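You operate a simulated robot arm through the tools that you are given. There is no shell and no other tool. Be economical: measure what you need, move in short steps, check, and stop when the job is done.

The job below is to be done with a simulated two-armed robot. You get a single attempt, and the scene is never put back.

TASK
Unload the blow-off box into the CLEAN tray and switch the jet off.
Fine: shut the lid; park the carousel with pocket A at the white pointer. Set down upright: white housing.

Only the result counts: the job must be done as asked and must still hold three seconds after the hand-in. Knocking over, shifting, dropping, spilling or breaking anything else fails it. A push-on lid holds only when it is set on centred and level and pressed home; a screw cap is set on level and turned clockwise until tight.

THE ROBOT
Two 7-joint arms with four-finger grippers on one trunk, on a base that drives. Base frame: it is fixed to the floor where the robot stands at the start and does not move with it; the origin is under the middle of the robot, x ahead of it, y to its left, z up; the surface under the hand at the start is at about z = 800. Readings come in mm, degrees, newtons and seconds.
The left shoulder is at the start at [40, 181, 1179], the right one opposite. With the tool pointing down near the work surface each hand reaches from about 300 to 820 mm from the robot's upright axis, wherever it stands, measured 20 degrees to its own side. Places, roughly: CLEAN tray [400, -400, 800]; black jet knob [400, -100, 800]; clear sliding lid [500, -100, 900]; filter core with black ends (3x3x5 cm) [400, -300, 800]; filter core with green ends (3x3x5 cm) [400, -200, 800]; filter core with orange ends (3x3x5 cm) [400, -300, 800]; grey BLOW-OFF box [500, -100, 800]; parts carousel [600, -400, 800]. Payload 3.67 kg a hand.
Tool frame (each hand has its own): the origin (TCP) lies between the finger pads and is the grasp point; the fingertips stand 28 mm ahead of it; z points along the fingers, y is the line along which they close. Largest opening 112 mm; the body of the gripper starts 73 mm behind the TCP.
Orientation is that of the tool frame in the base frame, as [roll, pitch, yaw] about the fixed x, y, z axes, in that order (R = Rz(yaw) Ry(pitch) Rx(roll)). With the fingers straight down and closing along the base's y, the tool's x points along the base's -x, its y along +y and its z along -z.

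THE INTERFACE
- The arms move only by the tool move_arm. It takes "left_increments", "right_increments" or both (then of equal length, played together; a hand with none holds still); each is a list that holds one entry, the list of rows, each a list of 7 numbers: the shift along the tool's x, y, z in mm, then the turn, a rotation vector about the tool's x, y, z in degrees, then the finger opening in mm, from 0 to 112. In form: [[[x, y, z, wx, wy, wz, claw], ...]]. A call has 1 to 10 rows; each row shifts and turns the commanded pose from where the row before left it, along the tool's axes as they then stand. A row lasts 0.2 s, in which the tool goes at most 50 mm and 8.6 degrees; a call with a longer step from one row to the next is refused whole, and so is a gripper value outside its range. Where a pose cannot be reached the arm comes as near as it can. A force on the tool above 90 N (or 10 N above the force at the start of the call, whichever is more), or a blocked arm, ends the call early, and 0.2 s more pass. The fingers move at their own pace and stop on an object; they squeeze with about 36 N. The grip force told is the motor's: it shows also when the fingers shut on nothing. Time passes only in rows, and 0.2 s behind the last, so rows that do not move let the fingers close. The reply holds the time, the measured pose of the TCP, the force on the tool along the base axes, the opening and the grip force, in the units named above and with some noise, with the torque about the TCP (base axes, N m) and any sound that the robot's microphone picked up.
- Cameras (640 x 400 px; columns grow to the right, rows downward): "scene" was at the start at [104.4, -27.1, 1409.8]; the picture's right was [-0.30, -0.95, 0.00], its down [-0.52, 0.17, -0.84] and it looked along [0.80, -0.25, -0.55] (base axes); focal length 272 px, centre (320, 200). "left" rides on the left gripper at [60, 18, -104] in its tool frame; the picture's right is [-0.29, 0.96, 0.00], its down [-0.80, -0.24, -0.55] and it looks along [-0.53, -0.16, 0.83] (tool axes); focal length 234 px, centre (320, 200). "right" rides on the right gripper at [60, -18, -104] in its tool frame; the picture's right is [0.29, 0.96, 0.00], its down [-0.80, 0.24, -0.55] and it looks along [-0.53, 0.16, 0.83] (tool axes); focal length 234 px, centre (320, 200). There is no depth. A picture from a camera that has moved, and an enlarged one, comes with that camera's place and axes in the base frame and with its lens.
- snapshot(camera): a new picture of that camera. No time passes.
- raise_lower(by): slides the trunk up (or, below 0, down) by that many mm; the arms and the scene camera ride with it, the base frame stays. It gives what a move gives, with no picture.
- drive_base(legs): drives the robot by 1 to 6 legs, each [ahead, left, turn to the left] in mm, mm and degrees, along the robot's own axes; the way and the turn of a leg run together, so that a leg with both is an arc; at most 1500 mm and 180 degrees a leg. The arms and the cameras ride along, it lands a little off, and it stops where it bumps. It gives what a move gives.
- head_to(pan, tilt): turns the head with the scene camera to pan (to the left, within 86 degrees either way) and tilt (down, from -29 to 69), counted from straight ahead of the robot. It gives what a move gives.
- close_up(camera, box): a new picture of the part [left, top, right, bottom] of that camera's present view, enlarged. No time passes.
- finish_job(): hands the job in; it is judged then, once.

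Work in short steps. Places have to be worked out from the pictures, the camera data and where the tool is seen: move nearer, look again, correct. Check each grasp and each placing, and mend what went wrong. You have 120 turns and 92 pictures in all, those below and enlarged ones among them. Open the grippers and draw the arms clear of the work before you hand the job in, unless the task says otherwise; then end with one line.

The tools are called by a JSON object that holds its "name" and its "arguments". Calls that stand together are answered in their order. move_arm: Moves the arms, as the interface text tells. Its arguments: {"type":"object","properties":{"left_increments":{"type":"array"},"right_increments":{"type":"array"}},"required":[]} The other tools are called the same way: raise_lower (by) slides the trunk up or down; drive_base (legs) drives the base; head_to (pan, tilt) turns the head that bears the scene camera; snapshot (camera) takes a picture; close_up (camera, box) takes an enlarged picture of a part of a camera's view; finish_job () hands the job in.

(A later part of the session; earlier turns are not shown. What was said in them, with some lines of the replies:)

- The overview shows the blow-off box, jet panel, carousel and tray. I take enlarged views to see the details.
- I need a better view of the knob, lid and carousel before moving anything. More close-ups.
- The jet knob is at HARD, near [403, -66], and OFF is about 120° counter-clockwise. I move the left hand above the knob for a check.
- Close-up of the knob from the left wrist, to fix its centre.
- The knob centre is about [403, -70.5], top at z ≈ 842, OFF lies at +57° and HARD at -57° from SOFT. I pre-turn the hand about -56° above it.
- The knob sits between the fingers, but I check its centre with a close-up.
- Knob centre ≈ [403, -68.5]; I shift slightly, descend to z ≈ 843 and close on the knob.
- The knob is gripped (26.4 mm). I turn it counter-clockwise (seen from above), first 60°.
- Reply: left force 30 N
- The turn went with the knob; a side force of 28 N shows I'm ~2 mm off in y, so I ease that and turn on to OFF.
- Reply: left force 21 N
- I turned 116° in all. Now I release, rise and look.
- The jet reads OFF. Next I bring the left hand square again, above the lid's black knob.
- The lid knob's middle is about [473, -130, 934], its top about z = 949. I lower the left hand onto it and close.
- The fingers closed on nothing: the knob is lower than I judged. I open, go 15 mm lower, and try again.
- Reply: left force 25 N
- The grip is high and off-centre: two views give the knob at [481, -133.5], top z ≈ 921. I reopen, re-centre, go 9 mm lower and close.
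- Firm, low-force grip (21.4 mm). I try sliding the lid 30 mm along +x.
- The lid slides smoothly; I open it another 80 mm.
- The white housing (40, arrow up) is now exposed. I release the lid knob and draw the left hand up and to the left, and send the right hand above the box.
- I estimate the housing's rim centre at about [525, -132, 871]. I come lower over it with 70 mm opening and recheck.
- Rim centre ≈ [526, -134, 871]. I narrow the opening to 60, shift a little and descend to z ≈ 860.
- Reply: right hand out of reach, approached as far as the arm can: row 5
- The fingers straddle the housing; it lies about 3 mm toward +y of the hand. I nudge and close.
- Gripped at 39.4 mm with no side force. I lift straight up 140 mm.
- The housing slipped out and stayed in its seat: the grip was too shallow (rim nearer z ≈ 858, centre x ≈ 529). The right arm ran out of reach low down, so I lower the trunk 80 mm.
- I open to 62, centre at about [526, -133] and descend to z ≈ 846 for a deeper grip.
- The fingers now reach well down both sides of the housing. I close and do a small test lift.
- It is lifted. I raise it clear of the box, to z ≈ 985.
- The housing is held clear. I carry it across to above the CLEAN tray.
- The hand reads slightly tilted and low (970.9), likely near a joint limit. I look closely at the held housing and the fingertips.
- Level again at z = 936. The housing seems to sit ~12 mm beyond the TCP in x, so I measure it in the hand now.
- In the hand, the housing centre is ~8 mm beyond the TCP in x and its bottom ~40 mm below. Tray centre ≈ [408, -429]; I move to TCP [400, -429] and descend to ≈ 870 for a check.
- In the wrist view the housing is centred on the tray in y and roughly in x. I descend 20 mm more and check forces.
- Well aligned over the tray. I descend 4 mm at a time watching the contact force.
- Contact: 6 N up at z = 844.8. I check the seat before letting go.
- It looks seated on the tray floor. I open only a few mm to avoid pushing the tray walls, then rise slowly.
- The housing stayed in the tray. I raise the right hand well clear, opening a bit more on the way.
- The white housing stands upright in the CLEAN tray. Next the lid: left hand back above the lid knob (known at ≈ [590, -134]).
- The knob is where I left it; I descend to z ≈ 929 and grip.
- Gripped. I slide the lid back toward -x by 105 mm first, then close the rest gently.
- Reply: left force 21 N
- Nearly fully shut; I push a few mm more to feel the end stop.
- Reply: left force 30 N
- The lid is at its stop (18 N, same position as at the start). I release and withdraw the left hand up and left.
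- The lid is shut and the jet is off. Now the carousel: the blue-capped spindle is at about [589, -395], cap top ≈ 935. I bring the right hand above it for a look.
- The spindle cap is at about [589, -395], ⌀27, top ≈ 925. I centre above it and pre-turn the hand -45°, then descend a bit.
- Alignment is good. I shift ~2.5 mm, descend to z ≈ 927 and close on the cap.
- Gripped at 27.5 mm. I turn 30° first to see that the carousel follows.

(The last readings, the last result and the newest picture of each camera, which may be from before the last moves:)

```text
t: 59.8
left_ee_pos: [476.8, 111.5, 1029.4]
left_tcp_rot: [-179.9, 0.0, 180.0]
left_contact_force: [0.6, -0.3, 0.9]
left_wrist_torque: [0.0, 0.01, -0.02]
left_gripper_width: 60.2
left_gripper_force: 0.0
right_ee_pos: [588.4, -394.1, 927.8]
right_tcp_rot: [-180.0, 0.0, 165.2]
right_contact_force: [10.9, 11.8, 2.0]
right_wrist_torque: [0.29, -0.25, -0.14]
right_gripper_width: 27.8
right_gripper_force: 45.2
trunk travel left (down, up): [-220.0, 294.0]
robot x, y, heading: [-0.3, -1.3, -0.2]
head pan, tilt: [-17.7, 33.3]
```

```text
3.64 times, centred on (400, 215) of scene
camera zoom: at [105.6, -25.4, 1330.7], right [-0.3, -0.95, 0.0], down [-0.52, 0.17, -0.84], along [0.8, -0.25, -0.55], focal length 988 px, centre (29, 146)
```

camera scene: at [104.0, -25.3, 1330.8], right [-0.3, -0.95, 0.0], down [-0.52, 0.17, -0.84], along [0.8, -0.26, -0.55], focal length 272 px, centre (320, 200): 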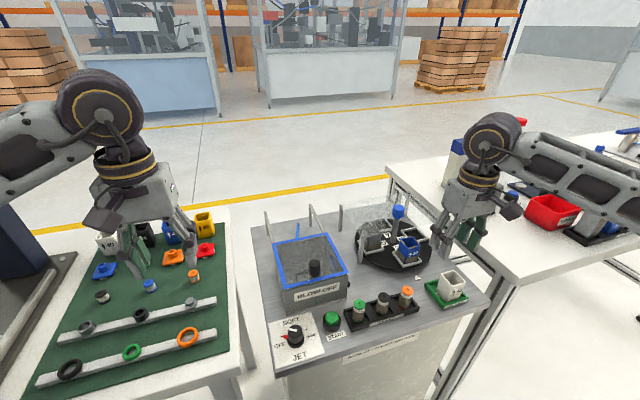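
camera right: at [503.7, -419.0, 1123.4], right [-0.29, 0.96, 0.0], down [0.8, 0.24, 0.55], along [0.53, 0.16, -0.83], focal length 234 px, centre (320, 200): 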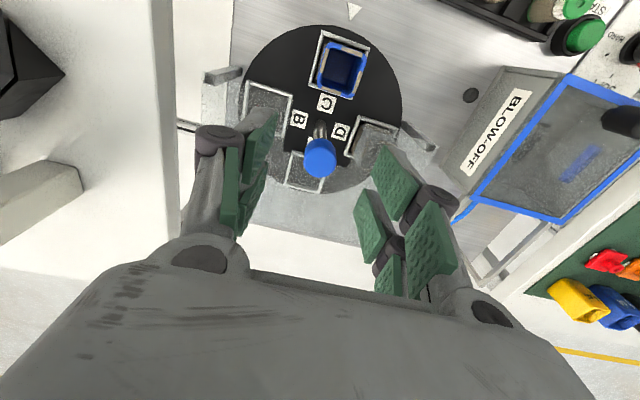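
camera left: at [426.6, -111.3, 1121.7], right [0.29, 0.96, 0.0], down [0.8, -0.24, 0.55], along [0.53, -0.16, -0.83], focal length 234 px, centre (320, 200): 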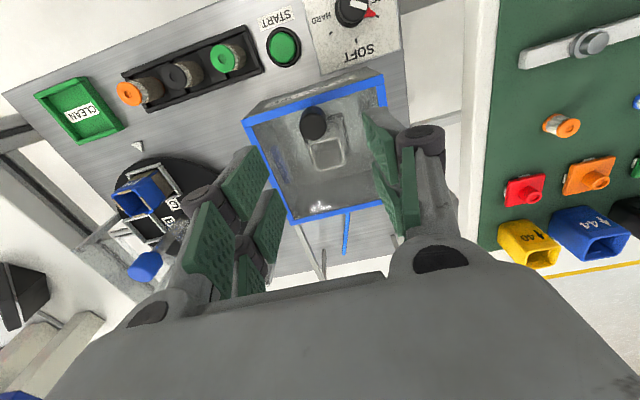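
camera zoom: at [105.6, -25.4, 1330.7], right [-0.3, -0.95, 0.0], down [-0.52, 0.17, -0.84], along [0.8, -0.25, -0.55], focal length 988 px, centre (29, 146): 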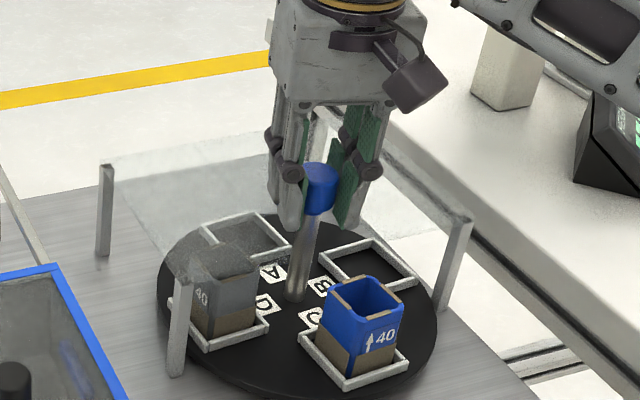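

The carousel moved only about 8-10°, so it may be slipping or lagging. I hold still for a second and look again.

{"name": "move_arm", "arguments": {"right_increments": [[[-1, -1, 0, 0, 0, 0, 0], [0, 0, 0, 0, 0, 0, 0], [0, 0, 0, 0, 0, 0, 0], [0, 0, 0, 0, 0, 0, 0]]]}}

{"name": "close_up", "arguments": {"camera": "scene", "box": [350, 160, 450, 270]}}

{"name": "close_up", "arguments": {"camera": "right", "box": [220, 20, 420, 220]}}

```text
t: 60.8
left_ee_pos: [477.2, 111.7, 1031.2]
left_tcp_rot: [-179.8, -0.1, 179.9]
left_contact_force: [0.1, 0.0, -0.7]
left_wrist_torque: [-0.01, 0.0, 0.0]
left_gripper_width: 60.0
left_gripper_force: 0.1
right_ee_pos: [589.4, -395.1, 928.0]
right_tcp_rot: [-179.9, 0.0, 165.2]
right_contact_force: [5.6, 21.0, -3.5]
right_wrist_torque: [0.65, -0.7, -0.08]
right_gripper_width: 27.5
right_gripper_force: 44.9
trunk travel left (down, up): [-220.0, 294.0]
robot x, y, heading: [2.7, 1.3, 0.0]
head pan, tilt: [-17.7, 33.3]
```

```text
3.64 times, centred on (400, 215) of scene
camera zoom: at [105.4, -24.5, 1330.7], right [-0.3, -0.95, 0.0], down [-0.52, 0.17, -0.84], along [0.8, -0.26, -0.55], focal length 988 px, centre (29, 146)
```

zoom: 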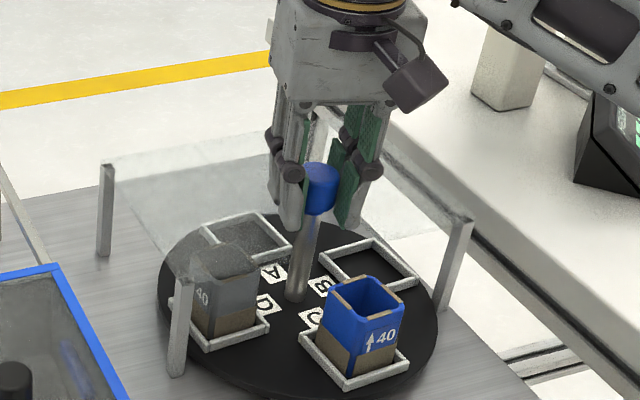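

```text
2.00 times, centred on (320, 120) of right
camera zoom: at [526.1, -395.7, 1031.9], right [-0.03, 1.0, 0.0], down [0.83, 0.03, 0.55], along [0.55, 0.02, -0.83], focal length 468 px, centre (320, 360)
```

zoom: 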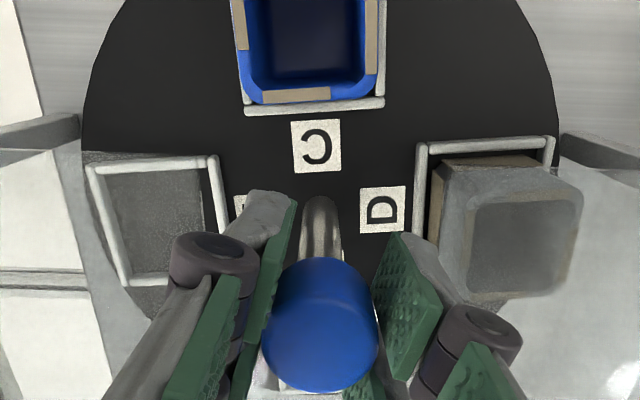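

The disc has turned only a few degrees with little torque, so the pads seem to slip. I turn another 30° with the hand re-centred, and compare.

{"name": "move_arm", "arguments": {"right_increments": [[[0, 1.5, 0, 0, 0, -3, 0], [0, 0, 0, 0, 0, -3, 0], [0, 0, 0, 0, 0, -4, 0], [0, 0, 0, 0, 0, -4, 0], [0, 0, 0, 0, 0, -4, 0], [0, 0, 0, 0, 0, -4, 0], [0, 0, 0, 0, 0, -4, 0], [0, 0, 0, 0, 0, -4, 0]]]}}

{"name": "close_up", "arguments": {"camera": "scene", "box": [350, 160, 450, 270]}}

```text
t: 62.6
left_ee_pos: [477.2, 111.3, 1029.9]
left_tcp_rot: [-179.9, 0.0, 179.9]
left_contact_force: [-0.2, 0.2, 0.5]
left_wrist_torque: [0.0, -0.01, -0.01]
left_gripper_width: 59.8
left_gripper_force: 0.0
right_ee_pos: [589.1, -393.5, 928.2]
right_tcp_rot: [-179.9, -0.1, -164.9]
right_contact_force: [-3.1, 21.7, -8.7]
right_wrist_torque: [0.46, 0.11, -0.78]
right_gripper_width: 27.5
right_gripper_force: 45.7
trunk travel left (down, up): [-220.0, 294.0]
robot x, y, heading: [-2.8, 1.8, -0.1]
head pan, tilt: [-17.7, 33.3]
```

```text
3.64 times, centred on (400, 215) of scene
camera zoom: at [104.8, -25.0, 1330.7], right [-0.3, -0.95, 0.0], down [-0.52, 0.17, -0.84], along [0.8, -0.26, -0.55], focal length 988 px, centre (29, 146)
```

zoom: 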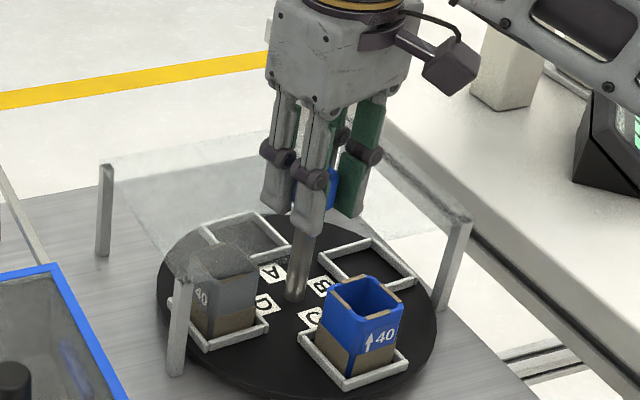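

The disc is held against about 0.8 N m, so something blocks this direction. I look at the D pocket and guard post.

{"name": "snapshot", "arguments": {"camera": "right"}}

{"name": "close_up", "arguments": {"camera": "scene", "box": [350, 205, 400, 265]}}

```text
24 pictures are left
camera right: at [535.6, -426.4, 1032.6], right [-0.53, 0.85, 0.0], down [0.71, 0.44, 0.55], along [0.47, 0.29, -0.83], focal length 234 px, centre (320, 200)
```

right: 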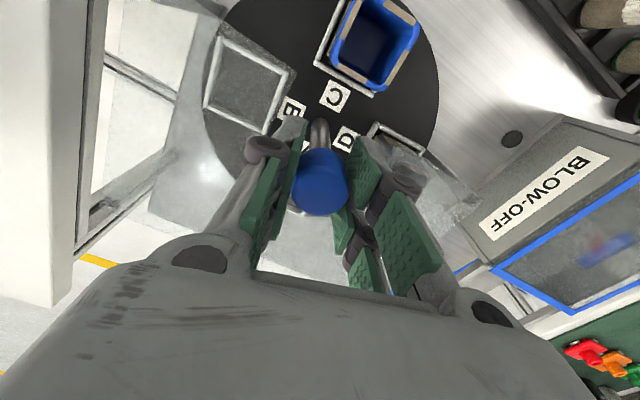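

```text
6.67 times, centred on (375, 235) of scene
camera zoom: at [104.8, -25.0, 1330.7], right [-0.3, -0.95, 0.0], down [-0.52, 0.17, -0.84], along [0.8, -0.26, -0.55], focal length 1811 px, centre (-47, -33)
```

zoom: 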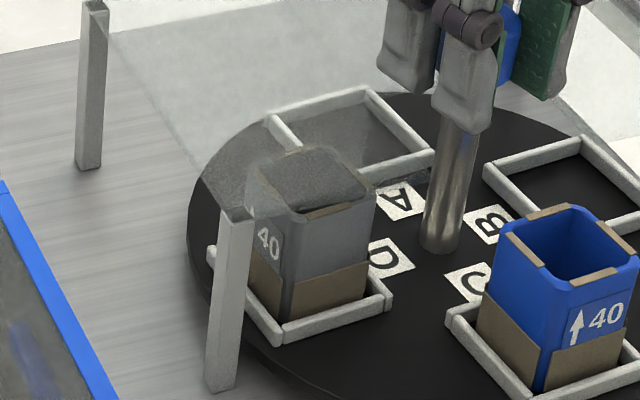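

Nothing visibly jams, so it may be a one-way (ratchet) table. I turn clockwise 30° and watch.

{"name": "move_arm", "arguments": {"right_increments": [[[0, 0, 0, 0, 0, 4, 0], [0, 0, 0, 0, 0, 4, 0], [0, 0, 0, 0, 0, 4, 0], [0, 0, 0, 0, 0, 5, 0], [0, 0, 0, 0, 0, 5, 0], [0, 0, 0, 0, 0, 5, 0], [0, 0, 0, 0, 0, 5, 0], [0, 0, 0, 0, 0, 5, 0], [0, 0, 0, 0, 0, 0, 0]]]}}

{"name": "close_up", "arguments": {"camera": "scene", "box": [350, 160, 450, 270]}}

```text
t: 64.6
left_ee_pos: [477.2, 111.7, 1030.5]
left_tcp_rot: [-179.9, 0.0, -180.0]
left_contact_force: [0.2, 0.9, -0.5]
left_wrist_torque: [0.0, -0.01, 0.01]
left_gripper_width: 59.9
left_gripper_force: 0.1
right_ee_pos: [590.1, -394.3, 928.9]
right_tcp_rot: [180.0, 0.0, 158.1]
right_contact_force: [-0.1, 21.3, -7.2]
right_wrist_torque: [0.76, 0.2, -0.01]
right_gripper_width: 27.6
right_gripper_force: 45.8
trunk travel left (down, up): [-220.0, 294.0]
robot x, y, heading: [-0.7, -0.9, -0.1]
head pan, tilt: [-17.7, 33.3]
```

```text
3.64 times, centred on (400, 215) of scene
camera zoom: at [105.1, -24.8, 1330.7], right [-0.3, -0.95, 0.0], down [-0.52, 0.17, -0.84], along [0.8, -0.26, -0.55], focal length 988 px, centre (29, 146)
```

zoom: 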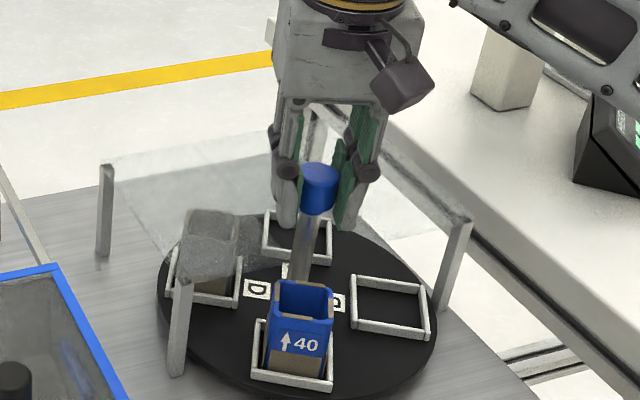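

Clockwise it turns freely, so it is a one-way table. I continue clockwise 49°.

{"name": "move_arm", "arguments": {"right_increments": [[[0.6, 1.4, 0, 0, 0, 5, 0], [0, 0, 0, 0, 0, 7, 0], [0, 0, 0, 0, 0, 7, 0], [0, 0, 0, 0, 0, 7, 0], [0, 0, 0, 0, 0, 7, 0], [0, 0, 0, 0, 0, 7, 0], [0, 0, 0, 0, 0, 7, 0], [0, 0, 0, 0, 0, 2, 0], [0, 0, 0, 0, 0, 0, 0]]]}}

{"name": "close_up", "arguments": {"camera": "scene", "box": [350, 160, 450, 270]}}

```text
t: 66.6
left_ee_pos: [477.0, 110.2, 1030.9]
left_tcp_rot: [-179.9, 0.1, 180.0]
left_contact_force: [0.9, 0.5, 0.2]
left_wrist_torque: [-0.02, 0.0, -0.04]
left_gripper_width: 60.2
left_gripper_force: 0.2
right_ee_pos: [588.9, -394.1, 927.1]
right_tcp_rot: [-180.0, 0.1, 108.9]
right_contact_force: [1.0, 2.6, 4.3]
right_wrist_torque: [-0.62, -0.07, -0.05]
right_gripper_width: 27.3
right_gripper_force: 44.8
trunk travel left (down, up): [-220.0, 294.0]
robot x, y, heading: [0.3, -2.3, -0.0]
head pan, tilt: [-17.7, 33.3]
```

```text
3.64 times, centred on (400, 215) of scene
camera zoom: at [104.2, -26.3, 1330.8], right [-0.3, -0.95, 0.0], down [-0.52, 0.17, -0.84], along [0.8, -0.25, -0.55], focal length 988 px, centre (29, 146)
```

zoom: 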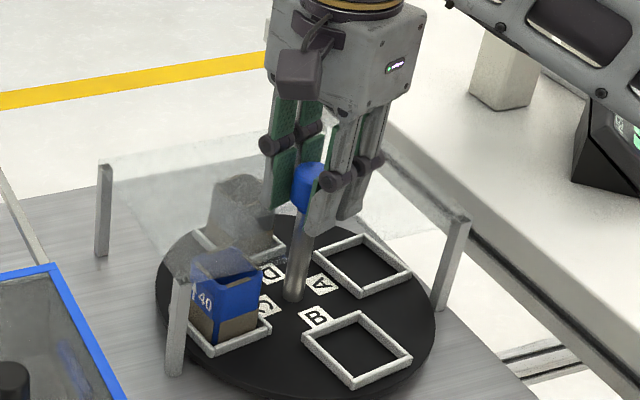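

About 80° done. I open, swing the hand back by 98°, and regrip for the rest.

{"name": "move_arm", "arguments": {"right_increments": [[[0, 0, 0, 0, 0, 0, 60], [0, 0, 0, 0, 0, 0, 60], [0, 0, 0, 0, 0, -8.5, 60], [0, 0, 0, 0, 0, -8.5, 60], [0, 0, 0, 0, 0, -8.5, 60], [0, 0, 0, 0, 0, -8.5, 60], [0, 0, 0, 0, 0, -8.5, 60], [0, 0, 0, 0, 0, -8.5, 60], [0, 0, 0, 0, 0, -8.5, 60], [0, 0, 0, 0, 0, -8.5, 60]]]}}

{"name": "move_arm", "arguments": {"right_increments": [[[0, 0, 0, 0, 0, -7.5, 60], [0, 0, 0, 0, 0, -7.5, 60], [0, 0, 0, 0, 0, -7.5, 60], [0, 0, 0, 0, 0, -7.5, 60], [0, 0, 0, 0, 0, 0, 60], [0, 0, 0, 0, 0, 0, 0], [0, 0, 0, 0, 0, 0, 0]]]}}

{"name": "close_up", "arguments": {"camera": "scene", "box": [350, 160, 450, 270]}}

```text
t: 68.8
left_ee_pos: [475.6, 109.8, 1031.2]
left_tcp_rot: [180.0, 0.0, -180.0]
left_contact_force: [-0.3, -0.6, 0.3]
left_wrist_torque: [-0.04, 0.04, -0.04]
left_gripper_width: 60.1
left_gripper_force: 0.1
right_ee_pos: [589.5, -394.4, 927.3]
right_tcp_rot: [180.0, 0.0, 177.2]
right_contact_force: [-0.4, 0.2, 0.5]
right_wrist_torque: [0.0, 0.01, -0.04]
right_gripper_width: 60.4
right_gripper_force: 0.0
trunk travel left (down, up): [-220.0, 294.0]
robot x, y, heading: [2.7, 4.4, -0.1]
head pan, tilt: [-17.7, 33.3]
```

```text
t: 70.4
left_ee_pos: [477.5, 110.5, 1031.2]
left_tcp_rot: [-180.0, 0.0, 180.0]
left_contact_force: [-0.1, -0.7, -0.4]
left_wrist_torque: [-0.02, -0.01, 0.03]
left_gripper_width: 59.9
left_gripper_force: 0.0
right_ee_pos: [588.4, -392.9, 928.4]
right_tcp_rot: [180.0, 0.0, -160.5]
right_contact_force: [-0.9, 2.0, -0.4]
right_wrist_torque: [0.11, -0.09, 0.04]
right_gripper_width: 27.3
right_gripper_force: 45.4
right hand out of reach, approached as far as the arm can: row 4
trunk travel left (down, up): [-220.0, 294.0]
robot x, y, heading: [0.5, -2.2, -0.2]
head pan, tilt: [-17.7, 33.3]
```

```text
3.64 times, centred on (400, 215) of scene
camera zoom: at [104.4, -26.8, 1330.7], right [-0.3, -0.95, 0.0], down [-0.52, 0.17, -0.84], along [0.8, -0.25, -0.55], focal length 988 px, centre (29, 146)
```

zoom: 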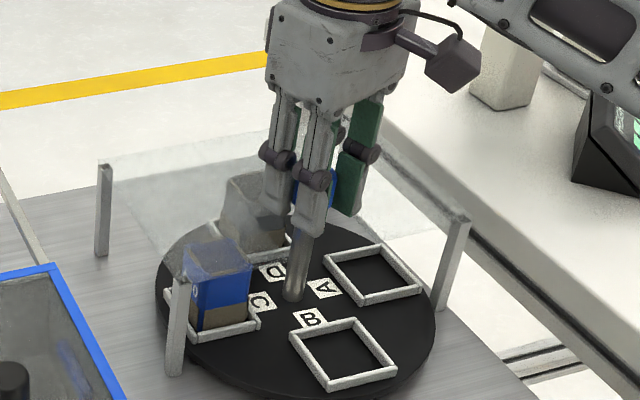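

The disc has snapped into a detent with B at the pointer: 90° detents. I turn clockwise another ~45° and read the yaw.

{"name": "move_arm", "arguments": {"right_increments": [[[0, 0, 0, 0, 0, 5, 0], [0, 0, 0, 0, 0, 7, 0], [0, 0, 0, 0, 0, 7, 0], [0, 0, 0, 0, 0, 7, 0], [0, 0, 0, 0, 0, 7, 0], [0, 0, 0, 0, 0, 7, 0], [0, 0, 0, 0, 0, 7, 0], [0, 0, 0, 0, 0, 0, 0]]]}}

```text
t: 72.2
left_ee_pos: [476.9, 110.7, 1030.9]
left_tcp_rot: [-179.9, 0.1, 179.9]
left_contact_force: [-0.1, -0.5, 0.1]
left_wrist_torque: [-0.01, 0.01, -0.03]
left_gripper_width: 59.8
left_gripper_force: 0.1
right_ee_pos: [589.9, -395.4, 928.6]
right_tcp_rot: [-180.0, 0.0, 152.4]
right_contact_force: [1.4, 4.4, -2.4]
right_wrist_torque: [0.12, 0.04, -0.01]
right_gripper_width: 27.5
right_gripper_force: 45.5
trunk travel left (down, up): [-220.0, 294.0]
robot x, y, heading: [2.0, 0.2, 0.2]
head pan, tilt: [-17.7, 33.3]
```

47° so far, low torque. Another 39° clockwise, then check.

{"name": "move_arm", "arguments": {"right_increments": [[[0, 0, 0, 0, 0, 5, 0], [0, 0, 0, 0, 0, 7, 0], [0, 0, 0, 0, 0, 7, 0], [0, 0, 0, 0, 0, 7, 0], [0, 0, 0, 0, 0, 7, 0], [0, 0, 0, 0, 0, 6, 0], [0, 0, 0, 0, 0, 0, 0]]]}}

{"name": "close_up", "arguments": {"camera": "scene", "box": [350, 160, 450, 270]}}

```text
t: 73.8
left_ee_pos: [477.0, 109.5, 1030.3]
left_tcp_rot: [-179.9, 0.1, -179.9]
left_contact_force: [-0.2, 0.3, -0.9]
left_wrist_torque: [-0.04, 0.01, -0.02]
left_gripper_width: 60.1
left_gripper_force: 0.1
right_ee_pos: [588.4, -394.5, 927.4]
right_tcp_rot: [-179.9, -0.1, 113.3]
right_contact_force: [2.2, 1.4, -2.3]
right_wrist_torque: [0.09, -0.27, -0.06]
right_gripper_width: 27.6
right_gripper_force: 44.5
trunk travel left (down, up): [-220.0, 294.0]
robot x, y, heading: [-0.3, 1.1, 0.1]
head pan, tilt: [-17.7, 33.3]
```

```text
3.64 times, centred on (400, 215) of scene
camera zoom: at [104.9, -27.0, 1330.7], right [-0.3, -0.95, 0.0], down [-0.52, 0.17, -0.84], along [0.8, -0.25, -0.55], focal length 988 px, centre (29, 146)
```

zoom: 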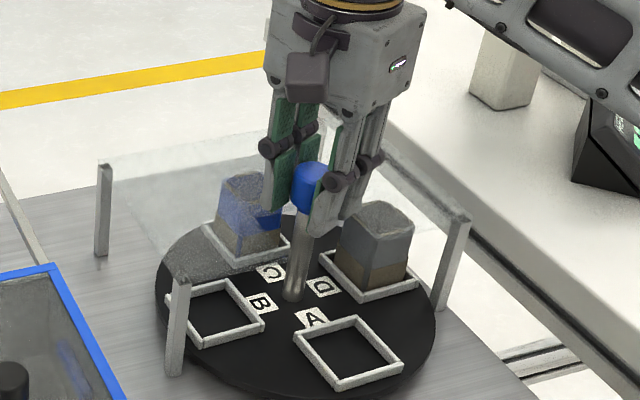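

Pocket A is ~3° short of the pointer. I add 2°, release so the detent can seat it, and rise straight up.

{"name": "move_arm", "arguments": {"right_increments": [[[0, 0, 0, 0, 0, 2, 0], [0, 0, 0, 0, 0, 0, 0], [0, 0, 0, 0, 0, 0, 60], [0, 0, 0, 0, 0, 0, 60], [0, 0, -20, 0, 0, 0, 60], [0, 0, -35, 0, 0, 0, 60], [0, 0, -35, 0, 0, 0, 60], [0, 0, -20, 0, 0, 0, 60], [0, 0, 0, 0, 0, 0, 60]]]}}

{"name": "close_up", "arguments": {"camera": "scene", "box": [350, 160, 450, 270]}}

{"name": "close_up", "arguments": {"camera": "right", "box": [200, 0, 480, 230]}}

```text
t: 75.8
left_ee_pos: [476.8, 109.5, 1030.0]
left_tcp_rot: [179.9, -0.1, 179.9]
left_contact_force: [0.5, 0.7, 0.6]
left_wrist_torque: [0.01, 0.0, 0.01]
left_gripper_width: 60.2
left_gripper_force: 0.0
right_ee_pos: [588.7, -394.1, 1037.3]
right_tcp_rot: [180.0, 0.0, 111.4]
right_contact_force: [-0.3, -0.1, -0.5]
right_wrist_torque: [0.03, -0.03, 0.02]
right_gripper_width: 59.7
right_gripper_force: 0.1
trunk travel left (down, up): [-220.0, 294.0]
robot x, y, heading: [-3.1, 0.2, 0.0]
head pan, tilt: [-17.7, 33.3]
```

```text
3.64 times, centred on (400, 215) of scene
camera zoom: at [104.8, -27.2, 1330.6], right [-0.3, -0.95, 0.0], down [-0.52, 0.17, -0.84], along [0.8, -0.25, -0.55], focal length 988 px, centre (29, 146)
```

zoom: 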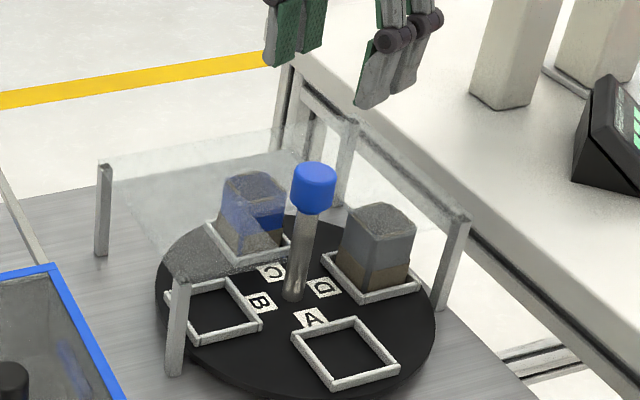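

```text
1.74 times, centred on (340, 115) of right
camera zoom: at [549.5, -345.7, 1141.1], right [0.79, 0.62, 0.0], down [0.52, -0.65, 0.55], along [0.34, -0.44, -0.83], focal length 407 px, centre (285, 348)
```

zoom: 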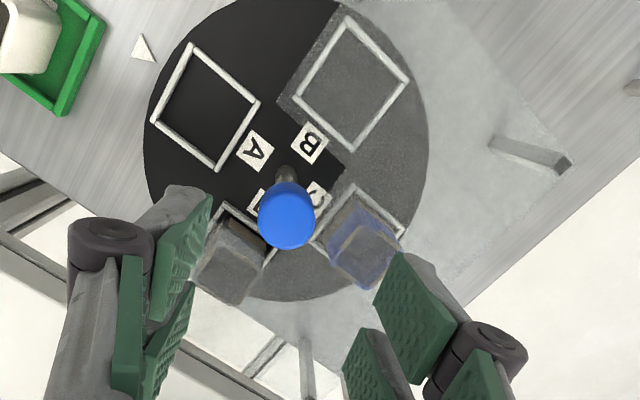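

Pocket A is at the pointer. I draw the right hand up and away, then verify the details.

{"name": "move_arm", "arguments": {"right_increments": [[[0, 0, -15, 0, 0, -8.5, 60], [0, 0, -15, 0, 0, -8.5, 60], [0, 0, -15, 0, 0, -8.5, 60], [0, 0, -15, 0, 0, -8.5, 60], [0, 0, 0, 0, 0, -8.5, 60], [0, 0, 0, 0, 0, -8.5, 60], [0, 0, 0, 0, 0, -8.5, 60], [0, 0, 0, 0, 0, -8.5, 60], [0, 0, 0, 0, 0, 0, 60]]]}}

{"name": "close_up", "arguments": {"camera": "scene", "box": [350, 160, 450, 270]}}

{"name": "close_up", "arguments": {"camera": "right", "box": [220, 0, 420, 200]}}

```text
t: 77.8
left_ee_pos: [476.2, 111.2, 1029.8]
left_tcp_rot: [-180.0, 0.0, -180.0]
left_contact_force: [-0.1, -0.4, -0.5]
left_wrist_torque: [-0.01, -0.01, 0.0]
left_gripper_width: 59.8
left_gripper_force: 0.0
right_ee_pos: [590.2, -393.7, 1098.3]
right_tcp_rot: [180.0, 0.0, 179.6]
right_contact_force: [0.9, -0.1, 0.7]
right_wrist_torque: [0.02, 0.03, 0.02]
right_gripper_width: 60.0
right_gripper_force: 0.1
trunk travel left (down, up): [-220.0, 294.0]
robot x, y, heading: [1.3, -0.9, 0.0]
head pan, tilt: [-17.7, 33.3]
```

```text
3.64 times, centred on (400, 215) of scene
camera zoom: at [104.4, -27.0, 1330.7], right [-0.3, -0.95, 0.0], down [-0.52, 0.17, -0.84], along [0.8, -0.25, -0.55], focal length 988 px, centre (29, 146)
```

zoom: 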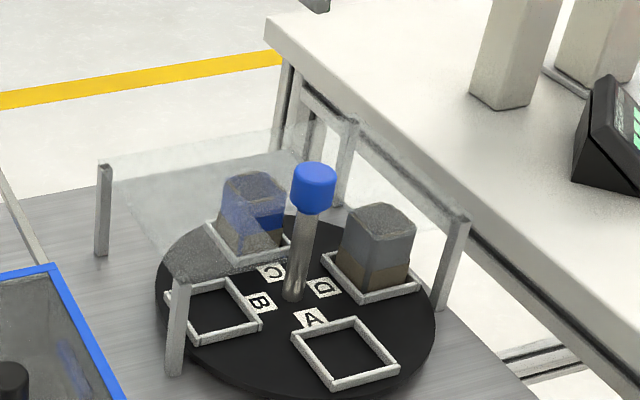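

```text
2.00 times, centred on (320, 100) of right
camera zoom: at [528.4, -411.2, 1201.9], right [-0.28, 0.96, 0.0], down [0.8, 0.23, 0.55], along [0.53, 0.16, -0.83], focal length 468 px, centre (320, 400)
```

zoom: 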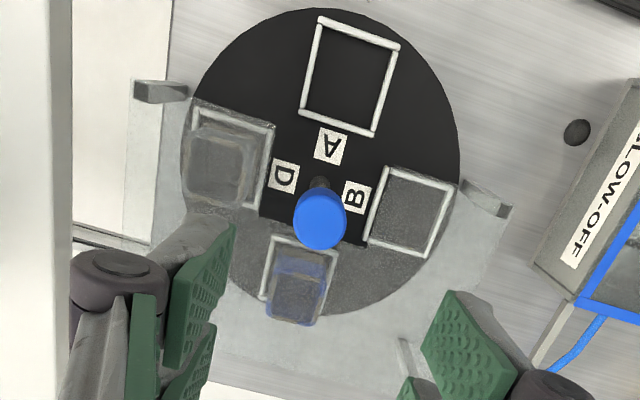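

Pocket A is squarely on the pointer's line (y ≈ -392 for both). I raise the trunk to draw both hands further clear and take a final look.

{"name": "raise_lower", "arguments": {"by": 80}}

{"name": "close_up", "arguments": {"camera": "scene", "box": [250, 220, 370, 390]}}

{"name": "close_up", "arguments": {"camera": "scene", "box": [340, 220, 480, 350]}}

{"name": "snapshot", "arguments": {"camera": "scene"}}

```text
t: 78.9
left_ee_pos: [477.7, 110.2, 1109.6]
left_tcp_rot: [179.9, 0.0, 180.0]
left_contact_force: [0.2, -1.1, 0.0]
left_wrist_torque: [-0.01, 0.0, 0.0]
left_gripper_width: 60.1
left_gripper_force: 0.1
right_ee_pos: [589.9, -394.7, 1177.1]
right_tcp_rot: [-180.0, 0.1, 179.5]
right_contact_force: [0.6, 0.3, 0.8]
right_wrist_torque: [-0.02, -0.02, 0.01]
right_gripper_width: 60.1
right_gripper_force: 0.0
trunk travel left (down, up): [-300.0, 214.0]
robot x, y, heading: [-2.5, -2.5, 0.0]
head pan, tilt: [-17.7, 33.3]
```

```text
2.35 times, centred on (310, 305) of scene
camera zoom: at [104.7, -27.1, 1409.8], right [-0.3, -0.95, 0.0], down [-0.52, 0.17, -0.84], along [0.8, -0.25, -0.55], focal length 639 px, centre (344, -47)
```

zoom: 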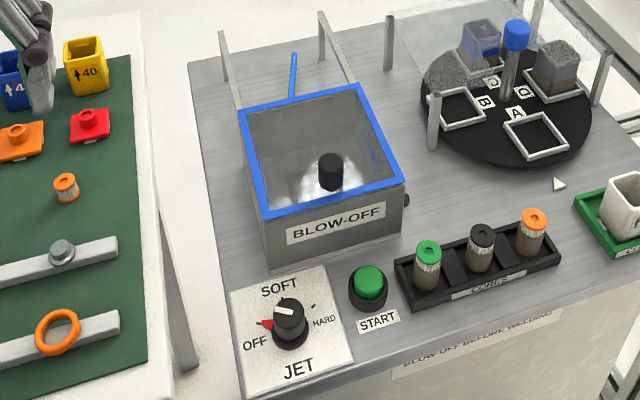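

```text
3.08 times, centred on (410, 285) of scene
camera zoom: at [104.7, -27.1, 1409.8], right [-0.3, -0.95, 0.0], down [-0.52, 0.17, -0.84], along [0.8, -0.25, -0.55], focal length 836 px, centre (43, -62)
```

zoom: 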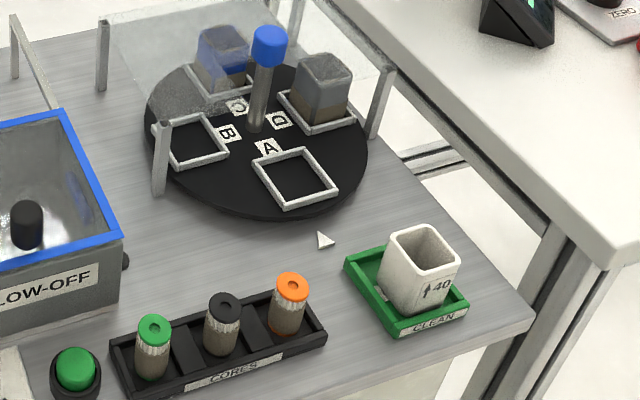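

```text
12 pictures are left
camera scene: at [104.7, -27.1, 1409.8], right [-0.3, -0.95, 0.0], down [-0.52, 0.17, -0.84], along [0.8, -0.25, -0.55], focal length 272 px, centre (320, 200)
```

scene: 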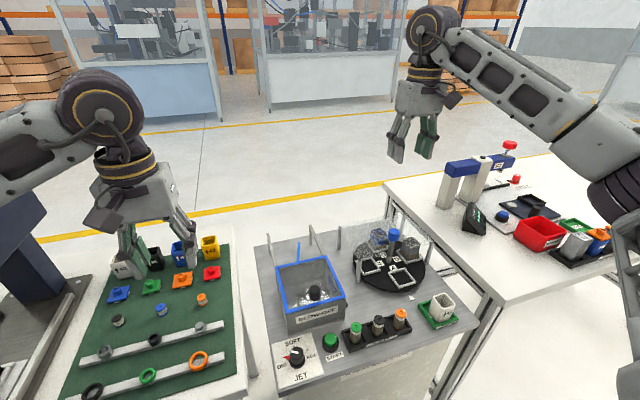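

The pictures show the jet at OFF, the lid shut, the white housing upright in CLEAN and pocket A at the pointer, with both hands open and clear. I hand the job in.

{"name": "finish_job", "arguments": {}}

```text
The job is handed in.
```

The job is handed in: the white housing stands upright in the CLEAN tray, the jet is OFF, the lid is shut and pocket A is at the white pointer.
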